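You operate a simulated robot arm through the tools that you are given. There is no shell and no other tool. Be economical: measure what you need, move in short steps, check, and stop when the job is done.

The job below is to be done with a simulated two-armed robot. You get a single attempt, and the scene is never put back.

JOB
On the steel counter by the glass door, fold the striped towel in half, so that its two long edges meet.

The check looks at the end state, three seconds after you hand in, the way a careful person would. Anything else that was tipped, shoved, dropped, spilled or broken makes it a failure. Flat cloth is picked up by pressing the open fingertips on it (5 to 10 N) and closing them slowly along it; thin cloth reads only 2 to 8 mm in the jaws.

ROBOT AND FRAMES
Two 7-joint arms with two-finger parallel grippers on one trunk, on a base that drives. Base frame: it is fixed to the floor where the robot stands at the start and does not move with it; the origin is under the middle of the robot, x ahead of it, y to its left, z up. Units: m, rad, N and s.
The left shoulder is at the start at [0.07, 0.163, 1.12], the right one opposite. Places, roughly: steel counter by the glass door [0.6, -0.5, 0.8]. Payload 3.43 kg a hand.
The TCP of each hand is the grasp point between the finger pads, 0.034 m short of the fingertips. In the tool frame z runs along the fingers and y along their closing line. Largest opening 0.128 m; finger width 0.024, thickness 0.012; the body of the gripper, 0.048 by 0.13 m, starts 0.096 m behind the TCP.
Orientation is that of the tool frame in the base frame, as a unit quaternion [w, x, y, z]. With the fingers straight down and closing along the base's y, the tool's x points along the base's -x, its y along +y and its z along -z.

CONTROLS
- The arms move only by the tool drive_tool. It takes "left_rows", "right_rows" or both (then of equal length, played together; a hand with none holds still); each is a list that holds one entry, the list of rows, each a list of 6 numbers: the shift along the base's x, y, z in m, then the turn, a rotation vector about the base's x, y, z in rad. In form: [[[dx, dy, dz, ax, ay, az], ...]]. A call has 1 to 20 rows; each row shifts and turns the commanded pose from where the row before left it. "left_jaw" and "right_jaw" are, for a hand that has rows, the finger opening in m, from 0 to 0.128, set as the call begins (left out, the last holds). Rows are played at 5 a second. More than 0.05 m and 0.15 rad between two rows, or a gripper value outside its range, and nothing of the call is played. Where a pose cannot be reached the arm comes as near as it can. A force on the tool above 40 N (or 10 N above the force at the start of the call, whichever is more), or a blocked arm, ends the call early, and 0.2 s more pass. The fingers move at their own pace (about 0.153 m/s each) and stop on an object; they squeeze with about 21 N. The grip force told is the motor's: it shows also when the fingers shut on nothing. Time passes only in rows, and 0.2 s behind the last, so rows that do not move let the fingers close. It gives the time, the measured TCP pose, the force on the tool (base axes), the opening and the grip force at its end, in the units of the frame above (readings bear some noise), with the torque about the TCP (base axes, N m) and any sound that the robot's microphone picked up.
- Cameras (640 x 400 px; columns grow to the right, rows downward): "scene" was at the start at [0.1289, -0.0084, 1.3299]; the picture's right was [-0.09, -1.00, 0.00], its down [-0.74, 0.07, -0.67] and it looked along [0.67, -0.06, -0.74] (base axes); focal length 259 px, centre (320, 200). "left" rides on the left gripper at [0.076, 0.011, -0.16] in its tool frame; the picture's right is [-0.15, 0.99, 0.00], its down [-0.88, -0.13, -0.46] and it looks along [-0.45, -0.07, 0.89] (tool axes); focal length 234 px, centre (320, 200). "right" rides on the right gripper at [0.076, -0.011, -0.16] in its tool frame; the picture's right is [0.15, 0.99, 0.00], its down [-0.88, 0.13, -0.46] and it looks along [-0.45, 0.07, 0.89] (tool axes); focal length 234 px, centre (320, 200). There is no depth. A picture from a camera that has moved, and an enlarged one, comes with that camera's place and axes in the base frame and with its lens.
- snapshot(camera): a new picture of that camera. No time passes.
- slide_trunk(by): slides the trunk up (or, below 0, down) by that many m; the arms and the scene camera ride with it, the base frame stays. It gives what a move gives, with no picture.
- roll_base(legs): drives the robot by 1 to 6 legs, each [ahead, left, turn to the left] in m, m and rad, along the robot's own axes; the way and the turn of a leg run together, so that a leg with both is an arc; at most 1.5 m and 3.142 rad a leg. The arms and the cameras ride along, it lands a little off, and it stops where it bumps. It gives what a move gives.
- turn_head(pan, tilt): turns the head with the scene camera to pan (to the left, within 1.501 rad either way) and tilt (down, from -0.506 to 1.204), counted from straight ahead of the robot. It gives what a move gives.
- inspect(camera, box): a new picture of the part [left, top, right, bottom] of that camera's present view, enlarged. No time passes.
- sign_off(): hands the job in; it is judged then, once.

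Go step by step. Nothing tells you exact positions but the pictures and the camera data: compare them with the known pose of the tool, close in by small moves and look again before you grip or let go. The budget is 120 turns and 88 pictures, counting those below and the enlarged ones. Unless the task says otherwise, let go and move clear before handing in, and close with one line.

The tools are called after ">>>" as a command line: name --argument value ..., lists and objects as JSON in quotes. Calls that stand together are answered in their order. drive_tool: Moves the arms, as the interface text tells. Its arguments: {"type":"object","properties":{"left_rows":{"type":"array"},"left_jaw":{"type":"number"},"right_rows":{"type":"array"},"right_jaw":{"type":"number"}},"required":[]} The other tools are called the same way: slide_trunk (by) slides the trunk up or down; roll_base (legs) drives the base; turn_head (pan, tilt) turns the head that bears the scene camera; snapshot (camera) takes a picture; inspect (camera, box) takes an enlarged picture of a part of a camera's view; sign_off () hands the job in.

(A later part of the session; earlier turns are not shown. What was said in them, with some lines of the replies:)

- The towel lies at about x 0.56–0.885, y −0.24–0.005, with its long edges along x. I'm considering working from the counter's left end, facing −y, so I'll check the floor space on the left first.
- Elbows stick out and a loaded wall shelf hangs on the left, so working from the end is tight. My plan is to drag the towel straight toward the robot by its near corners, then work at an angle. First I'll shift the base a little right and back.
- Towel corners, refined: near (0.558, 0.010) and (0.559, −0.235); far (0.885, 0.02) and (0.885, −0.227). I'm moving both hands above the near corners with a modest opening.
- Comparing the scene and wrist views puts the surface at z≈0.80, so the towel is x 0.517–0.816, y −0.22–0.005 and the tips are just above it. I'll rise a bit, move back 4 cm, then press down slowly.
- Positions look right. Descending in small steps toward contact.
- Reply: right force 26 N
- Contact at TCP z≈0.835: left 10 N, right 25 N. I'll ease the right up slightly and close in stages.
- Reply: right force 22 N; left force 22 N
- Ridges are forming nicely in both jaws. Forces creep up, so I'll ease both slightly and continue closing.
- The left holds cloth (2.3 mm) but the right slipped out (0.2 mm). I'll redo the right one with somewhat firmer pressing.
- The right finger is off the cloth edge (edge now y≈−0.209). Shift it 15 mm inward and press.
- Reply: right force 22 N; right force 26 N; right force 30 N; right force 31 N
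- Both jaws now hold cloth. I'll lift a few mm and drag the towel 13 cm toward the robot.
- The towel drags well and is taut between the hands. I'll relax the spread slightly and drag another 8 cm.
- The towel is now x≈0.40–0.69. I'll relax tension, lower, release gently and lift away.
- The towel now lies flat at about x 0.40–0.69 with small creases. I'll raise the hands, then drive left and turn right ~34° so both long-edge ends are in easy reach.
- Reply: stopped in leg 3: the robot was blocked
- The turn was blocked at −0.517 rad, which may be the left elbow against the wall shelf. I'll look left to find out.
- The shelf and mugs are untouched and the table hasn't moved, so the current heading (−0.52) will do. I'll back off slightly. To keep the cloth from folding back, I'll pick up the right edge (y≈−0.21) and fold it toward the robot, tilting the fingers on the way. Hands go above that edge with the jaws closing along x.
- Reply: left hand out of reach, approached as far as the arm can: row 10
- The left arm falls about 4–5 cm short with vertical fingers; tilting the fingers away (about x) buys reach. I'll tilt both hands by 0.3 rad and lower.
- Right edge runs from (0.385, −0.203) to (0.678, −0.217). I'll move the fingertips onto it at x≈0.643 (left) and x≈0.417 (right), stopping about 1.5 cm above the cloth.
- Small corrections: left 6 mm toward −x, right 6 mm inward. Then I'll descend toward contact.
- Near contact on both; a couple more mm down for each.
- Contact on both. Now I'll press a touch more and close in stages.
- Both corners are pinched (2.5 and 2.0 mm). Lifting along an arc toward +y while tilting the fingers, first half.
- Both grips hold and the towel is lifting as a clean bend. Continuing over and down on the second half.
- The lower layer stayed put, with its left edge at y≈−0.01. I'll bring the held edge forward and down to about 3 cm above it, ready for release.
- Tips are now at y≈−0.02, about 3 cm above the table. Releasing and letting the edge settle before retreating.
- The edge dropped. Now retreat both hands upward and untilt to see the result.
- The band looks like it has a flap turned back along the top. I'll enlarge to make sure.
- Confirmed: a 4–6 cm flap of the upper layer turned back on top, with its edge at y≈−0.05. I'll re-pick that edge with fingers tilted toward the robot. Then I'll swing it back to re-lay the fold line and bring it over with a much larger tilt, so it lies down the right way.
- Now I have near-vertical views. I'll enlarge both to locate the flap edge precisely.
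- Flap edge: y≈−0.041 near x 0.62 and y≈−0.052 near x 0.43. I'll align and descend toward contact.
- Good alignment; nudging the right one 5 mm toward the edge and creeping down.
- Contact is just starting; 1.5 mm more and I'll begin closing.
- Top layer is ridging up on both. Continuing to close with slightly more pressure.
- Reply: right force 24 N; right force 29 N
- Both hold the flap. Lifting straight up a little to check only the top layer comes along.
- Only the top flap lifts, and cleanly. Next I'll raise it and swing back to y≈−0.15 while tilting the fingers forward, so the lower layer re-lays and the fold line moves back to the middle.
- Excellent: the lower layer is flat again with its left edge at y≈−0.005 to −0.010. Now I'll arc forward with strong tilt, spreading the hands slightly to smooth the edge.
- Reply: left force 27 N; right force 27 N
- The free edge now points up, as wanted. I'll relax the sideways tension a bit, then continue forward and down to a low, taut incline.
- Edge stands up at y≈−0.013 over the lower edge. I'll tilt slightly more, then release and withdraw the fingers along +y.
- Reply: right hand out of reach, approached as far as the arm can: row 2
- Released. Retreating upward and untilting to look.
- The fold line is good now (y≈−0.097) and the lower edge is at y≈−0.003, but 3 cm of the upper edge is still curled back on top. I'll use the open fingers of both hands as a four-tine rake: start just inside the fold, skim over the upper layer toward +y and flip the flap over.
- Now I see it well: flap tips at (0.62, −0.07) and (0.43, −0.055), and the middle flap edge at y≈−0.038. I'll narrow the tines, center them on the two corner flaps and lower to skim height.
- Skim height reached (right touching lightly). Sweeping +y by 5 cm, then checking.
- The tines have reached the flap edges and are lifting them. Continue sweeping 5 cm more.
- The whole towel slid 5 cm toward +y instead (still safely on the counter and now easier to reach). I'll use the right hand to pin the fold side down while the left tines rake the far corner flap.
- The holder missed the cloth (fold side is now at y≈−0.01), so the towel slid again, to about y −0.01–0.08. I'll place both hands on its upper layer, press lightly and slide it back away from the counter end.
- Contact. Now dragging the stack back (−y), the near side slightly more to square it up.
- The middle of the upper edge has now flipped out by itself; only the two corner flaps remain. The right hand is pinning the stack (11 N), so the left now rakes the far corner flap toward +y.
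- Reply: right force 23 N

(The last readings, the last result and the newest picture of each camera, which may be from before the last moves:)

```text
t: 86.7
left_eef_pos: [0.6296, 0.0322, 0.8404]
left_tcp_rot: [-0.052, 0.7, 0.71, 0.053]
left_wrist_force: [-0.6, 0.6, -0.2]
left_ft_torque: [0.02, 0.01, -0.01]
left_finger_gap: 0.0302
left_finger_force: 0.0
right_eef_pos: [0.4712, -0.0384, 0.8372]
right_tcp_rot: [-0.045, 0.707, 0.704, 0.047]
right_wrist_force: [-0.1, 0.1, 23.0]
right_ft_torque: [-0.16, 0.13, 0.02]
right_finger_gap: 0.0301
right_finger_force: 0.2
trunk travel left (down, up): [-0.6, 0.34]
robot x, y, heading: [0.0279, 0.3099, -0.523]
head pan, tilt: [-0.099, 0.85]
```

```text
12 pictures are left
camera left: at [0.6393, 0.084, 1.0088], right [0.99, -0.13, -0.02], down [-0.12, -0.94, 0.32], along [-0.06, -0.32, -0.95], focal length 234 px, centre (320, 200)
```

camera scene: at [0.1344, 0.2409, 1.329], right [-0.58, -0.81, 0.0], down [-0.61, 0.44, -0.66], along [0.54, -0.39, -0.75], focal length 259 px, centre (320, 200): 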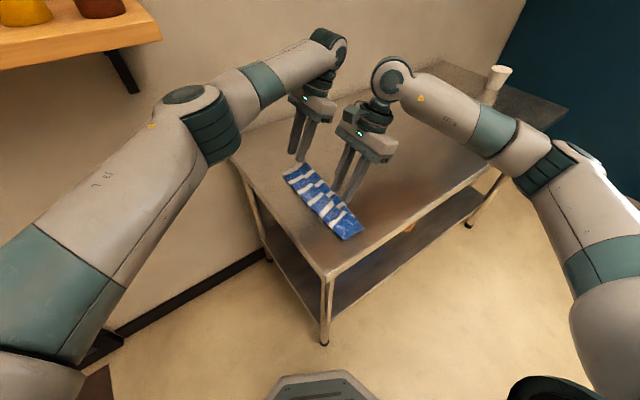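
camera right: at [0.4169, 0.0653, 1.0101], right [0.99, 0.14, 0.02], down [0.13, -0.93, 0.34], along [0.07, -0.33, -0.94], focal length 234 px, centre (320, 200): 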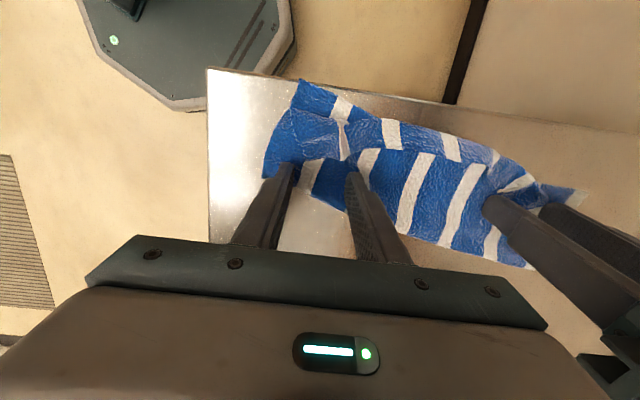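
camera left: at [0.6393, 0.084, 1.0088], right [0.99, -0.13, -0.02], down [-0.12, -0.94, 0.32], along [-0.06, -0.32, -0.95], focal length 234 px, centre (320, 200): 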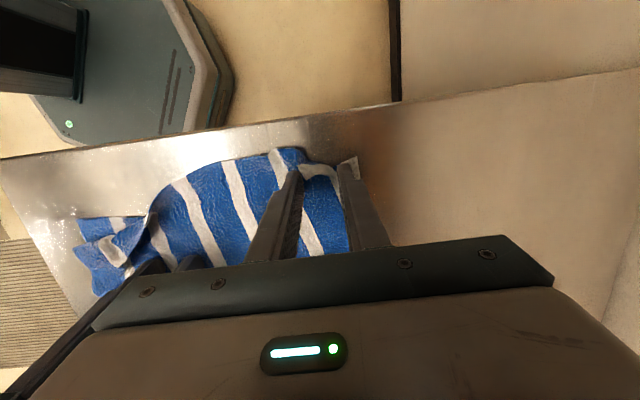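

It is rolling over. Continue 3.5 cm more while rising slightly.

>>> drive_tool --left_rows '[[[0, 0.009, 0.001, 0, 0, 0], [0, 0.009, 0.001, 0, 0, 0], [0, 0.009, 0.002, 0, 0, 0], [0, 0.009, 0.003, 0, 0, 0], [0, 0.005, 0.02, 0, 0, 0], [0, 0, 0.03, 0, 0, 0]]]'

>>> snapshot --camera "left"

```text
t: 88.1
left_eef_pos: [0.6292, 0.0726, 0.8974]
left_tcp_rot: [-0.052, 0.7, 0.71, 0.053]
left_wrist_force: [0.1, -0.7, 0.8]
left_ft_torque: [0.0, 0.02, 0.0]
left_finger_gap: 0.03
left_finger_force: 0.1
right_eef_pos: [0.4727, -0.039, 0.8366]
right_tcp_rot: [-0.046, 0.706, 0.705, 0.046]
right_wrist_force: [0.7, -1.2, 23.7]
right_ft_torque: [-0.25, 0.12, 0.03]
right_finger_gap: 0.0301
right_finger_force: 0.1
trunk travel left (down, up): [-0.6, 0.34]
robot x, y, heading: [0.03, 0.3148, -0.526]
head pan, tilt: [-0.099, 0.85]
```

```text
11 pictures are left
camera left: at [0.6387, 0.1246, 1.0658], right [0.99, -0.13, -0.02], down [-0.12, -0.94, 0.32], along [-0.06, -0.32, -0.95], focal length 234 px, centre (320, 200)
```

left: 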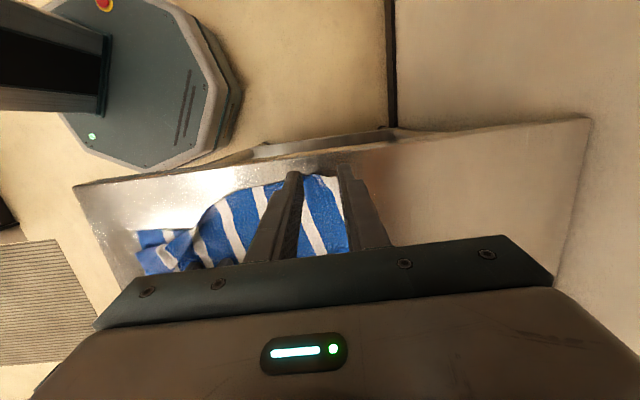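

The far corner is now unrolled with continuous stripes. I'll lift the right hand and check where the near corner flap is.

>>> drive_tool --left_rows '[[[0, 0, 0.02, 0, 0, 0], [0, 0.02, 0.03, 0, 0, 0], [0, 0.03, 0.03, 0, 0, 0]]]' --right_rows '[[[0, 0, 0.02, 0, 0, 0], [0, -0.02, 0.03, 0, 0, 0], [0, -0.04, 0.02, 0, 0, 0]]]'

>>> inspect --camera "scene" --box '[240, 150, 368, 264]'

```text
t: 88.9
left_eef_pos: [0.6222, 0.1159, 0.9722]
left_tcp_rot: [-0.056, 0.702, 0.707, 0.056]
left_wrist_force: [-0.1, 0.5, 0.6]
left_ft_torque: [-0.02, 0.06, 0.03]
left_finger_gap: 0.03
left_finger_force: 0.1
right_eef_pos: [0.4657, -0.1024, 0.9057]
right_tcp_rot: [-0.047, 0.707, 0.704, 0.049]
right_wrist_force: [-0.5, -0.1, -0.2]
right_ft_torque: [0.0, -0.01, -0.03]
right_finger_gap: 0.0299
right_finger_force: 0.1
trunk travel left (down, up): [-0.6, 0.34]
robot x, y, heading: [0.024, 0.3122, -0.526]
head pan, tilt: [-0.099, 0.85]
```

```text
3.51 times, centred on (304, 207) of scene
camera zoom: at [0.1282, 0.2345, 1.3274], right [-0.59, -0.81, 0.0], down [-0.61, 0.44, -0.66], along [0.54, -0.38, -0.75], focal length 909 px, centre (376, 175)
```

zoom: 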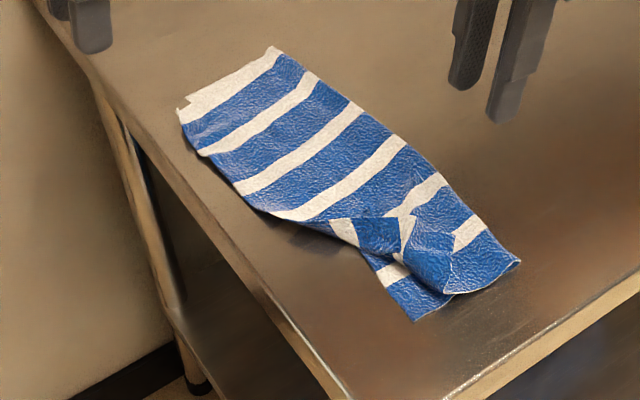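

Only the near corner flap remains (inner edge around (0.42–0.46, −0.04…−0.03)); the rest lies edge on edge. I'll set the left hand as the holder at (0.60, −0.02) and place the right tines just behind the flap.

>>> drive_tool --left_rows '[[[-0.0044, -0.0272, -0.0244, 0, 0, 0], [-0.0044, -0.0272, -0.0244, 0, 0, 0], [-0.0044, -0.0272, -0.0244, 0, 0, 0], [-0.0044, -0.0272, -0.0244, 0, 0, 0], [-0.0044, -0.0272, -0.0244, 0, 0, 0], [0, 0, -0.01, 0, 0, 0], [0, 0, 0, 0, 0, 0]]]' --right_rows '[[[-0.005, 0.008, -0.01, 0, 0, 0], [-0.005, 0.008, -0.01, 0, 0, 0], [-0.005, 0.008, -0.01, 0, 0, 0], [-0.005, 0.008, -0.01, 0, 0, 0], [-0.005, 0.008, -0.01, 0, 0, 0], [0, 0, -0.012, 0, 0, 0], [0, 0, 0, 0, 0, 0]]]' --left_jaw 0.03 --right_jaw 0.03

>>> snapshot --camera "right"

```text
t: 90.5
left_eef_pos: [0.6072, -0.0145, 0.8456]
left_tcp_rot: [-0.052, 0.701, 0.71, 0.053]
left_wrist_force: [-0.4, -0.4, 0.7]
left_ft_torque: [0.0, 0.0, 0.0]
left_finger_gap: 0.0299
left_finger_force: 0.0
right_eef_pos: [0.4474, -0.059, 0.8432]
right_tcp_rot: [-0.047, 0.707, 0.704, 0.047]
right_wrist_force: [0.6, 0.6, 0.0]
right_ft_torque: [-0.01, -0.01, -0.01]
right_finger_gap: 0.0296
right_finger_force: 0.1
trunk travel left (down, up): [-0.6, 0.34]
robot x, y, heading: [0.0309, 0.3102, -0.521]
head pan, tilt: [-0.099, 0.85]
```

```text
9 pictures are left
camera right: at [0.4364, -0.0048, 1.0116], right [0.99, 0.14, 0.02], down [0.13, -0.93, 0.34], along [0.07, -0.33, -0.94], focal length 234 px, centre (320, 200)
```

right: 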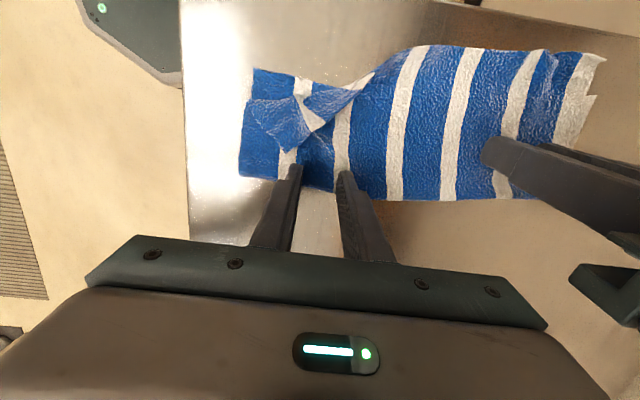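

Flap tip is at (0.42, −0.036). First press the left holder down.

>>> drive_tool --left_rows '[[[0, 0, -0.004, 0, 0, 0], [0, 0, -0.003, 0, 0, 0], [0, 0, -0.002, 0, 0, 0], [0, 0, -0.001, 0, 0, 0], [0, 0, 0, 0, 0, 0]]]' --right_rows '[[[-0.008, 0, -0.001, 0, 0, 0], [0, 0, -0.001, 0, 0, 0], [0, 0, -0.0008, 0, 0, 0], [0, 0, 0, 0, 0, 0], [0, 0, 0, 0, 0, 0]]]'

```text
t: 91.7
left_eef_pos: [0.6082, -0.014, 0.8373]
left_tcp_rot: [-0.051, 0.701, 0.71, 0.053]
left_wrist_force: [1.6, -2.1, 18.7]
left_ft_torque: [-0.15, 0.1, 0.05]
left_finger_gap: 0.0299
left_finger_force: 0.1
right_eef_pos: [0.4379, -0.058, 0.8419]
right_tcp_rot: [-0.046, 0.706, 0.705, 0.047]
right_wrist_force: [0.4, -0.5, 0.2]
right_ft_torque: [-0.03, 0.0, 0.0]
right_finger_gap: 0.0297
right_finger_force: 0.1
trunk travel left (down, up): [-0.6, 0.34]
robot x, y, heading: [0.0299, 0.3108, -0.522]
head pan, tilt: [-0.099, 0.85]
```

Left holds with ~19 N. Raking the near flap with the right hand.

>>> drive_tool --right_rows '[[[0, 0.004, -0.001, 0, 0, 0], [-0.001, 0.01, 0, 0, 0, 0], [-0.002, 0.01, 0, 0, 0, 0], [-0.002, 0.01, 0, 0, 0, 0], [-0.002, 0.01, 0, 0, 0, 0], [-0.002, 0.01, 0.0005, 0, 0, 0], [-0.002, 0.01, 0.0005, 0, 0, 0]]]'

>>> snapshot --camera "right"

```text
t: 93.3
left_eef_pos: [0.6061, -0.0135, 0.837]
left_tcp_rot: [-0.051, 0.7, 0.71, 0.053]
left_wrist_force: [3.3, -4.1, 29.5]
left_ft_torque: [-0.32, 0.12, 0.06]
left_finger_gap: 0.0297
left_finger_force: 0.0
right_eef_pos: [0.4271, 0.0059, 0.8428]
right_tcp_rot: [-0.046, 0.707, 0.704, 0.047]
right_wrist_force: [-0.7, -0.5, 0.0]
right_ft_torque: [0.03, 0.0, -0.01]
right_finger_gap: 0.0301
right_finger_force: 0.1
trunk travel left (down, up): [-0.6, 0.34]
robot x, y, heading: [0.0269, 0.3134, -0.525]
head pan, tilt: [-0.099, 0.85]
```

```text
8 pictures are left
camera right: at [0.4162, 0.0609, 1.0101], right [0.99, 0.14, 0.02], down [0.13, -0.93, 0.34], along [0.07, -0.33, -0.94], focal length 234 px, centre (320, 200)
```

right: 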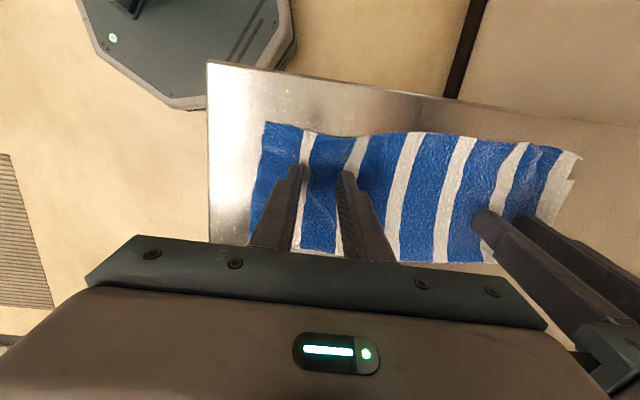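

The near flap has rolled over and the stripes run continuously to the edge. Lifting both hands straight up and checking.

>>> drive_tool --left_rows '[[[0, 0, 0.01, 0, 0, 0], [0, 0, 0.02, 0, 0, 0], [0, 0, 0.04, 0, 0, 0], [0, 0.03, 0.04, 0, 0, 0], [0, 0.04, 0.02, 0, 0, 0], [0, 0.045, 0, 0, 0, 0], [0, 0.045, 0, 0, 0, 0]]]' --right_rows '[[[0, 0, 0.01, 0, 0, 0], [0, 0, 0.02, 0, 0, 0], [0, 0, 0.04, 0, 0, 0], [0, -0.03, 0.04, 0, 0, 0], [0, -0.04, 0.02, 0, 0, 0], [0, -0.045, 0, 0, 0, 0], [0, -0.045, 0, 0, 0, 0]]]'

>>> inspect --camera "scene" --box '[240, 150, 368, 264]'

```text
t: 94.9
left_eef_pos: [0.6081, 0.1477, 0.9646]
left_tcp_rot: [-0.053, 0.7, 0.71, 0.053]
left_wrist_force: [-0.9, 0.6, 0.4]
left_ft_torque: [-0.01, 0.02, -0.01]
left_finger_gap: 0.0299
left_finger_force: 0.0
right_eef_pos: [0.4285, -0.1522, 0.9734]
right_tcp_rot: [-0.046, 0.706, 0.705, 0.046]
right_wrist_force: [0.4, 0.3, 0.4]
right_ft_torque: [-0.01, 0.01, 0.0]
right_finger_gap: 0.0298
right_finger_force: 0.1
trunk travel left (down, up): [-0.6, 0.34]
robot x, y, heading: [0.0277, 0.3099, -0.522]
head pan, tilt: [-0.099, 0.85]
```

```text
3.51 times, centred on (304, 207) of scene
camera zoom: at [0.1333, 0.2404, 1.3291], right [-0.58, -0.81, 0.0], down [-0.61, 0.44, -0.66], along [0.54, -0.39, -0.75], focal length 909 px, centre (376, 175)
```

zoom: 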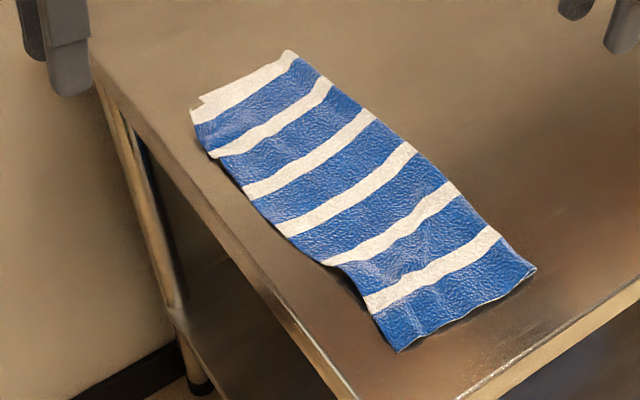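

This looks like a clean half fold. One closer check along the meeting long edges.

>>> inspect --camera "scene" --box '[270, 165, 350, 255]'

>>> snapshot --camera "left"

```text
4.44 times, centred on (310, 210) of scene
camera zoom: at [0.1333, 0.2404, 1.3291], right [-0.58, -0.81, 0.0], down [-0.61, 0.44, -0.66], along [0.54, -0.39, -0.75], focal length 1151 px, centre (364, 156)
```

zoom: 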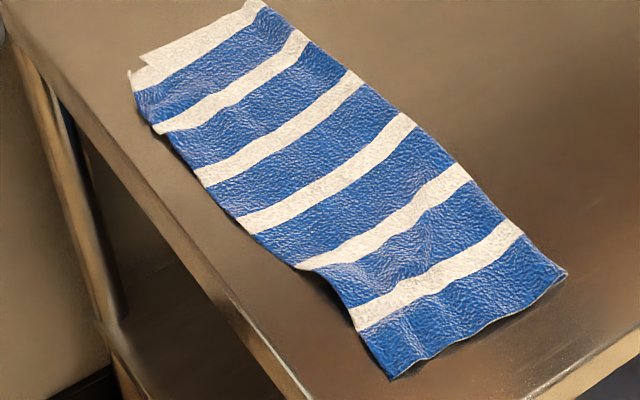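

```text
5 pictures are left
camera left: at [0.6177, 0.1991, 1.1332], right [0.99, -0.13, -0.02], down [-0.12, -0.94, 0.32], along [-0.06, -0.32, -0.95], focal length 234 px, centre (320, 200)
```

left: 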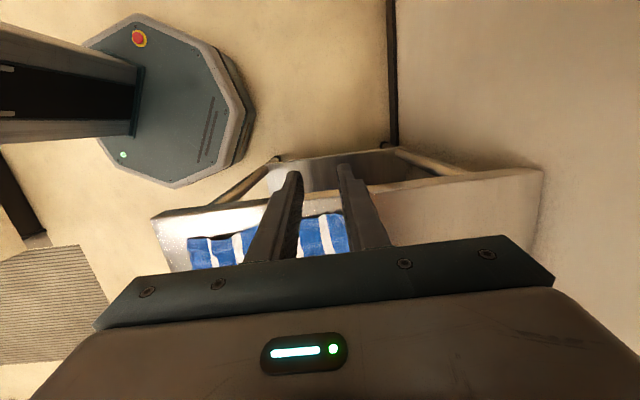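

The towel lies folded in half on the counter with its two long edges meeting to within about 1 cm, and both hands are clear. Handing in.

>>> sign_off

```text
The job is handed in.
```

I folded the striped towel in half on the steel counter, with its two long edges meeting to within about 1 cm by my estimate from the pictures. The towel now sits roughly 14 cm nearer the counter's front edge than where it started. It is also about 5 cm closer to the left end. The base was blocked once while turning; in the pictures afterwards the counter and the mugs on the wall shelf looked undisturbed.
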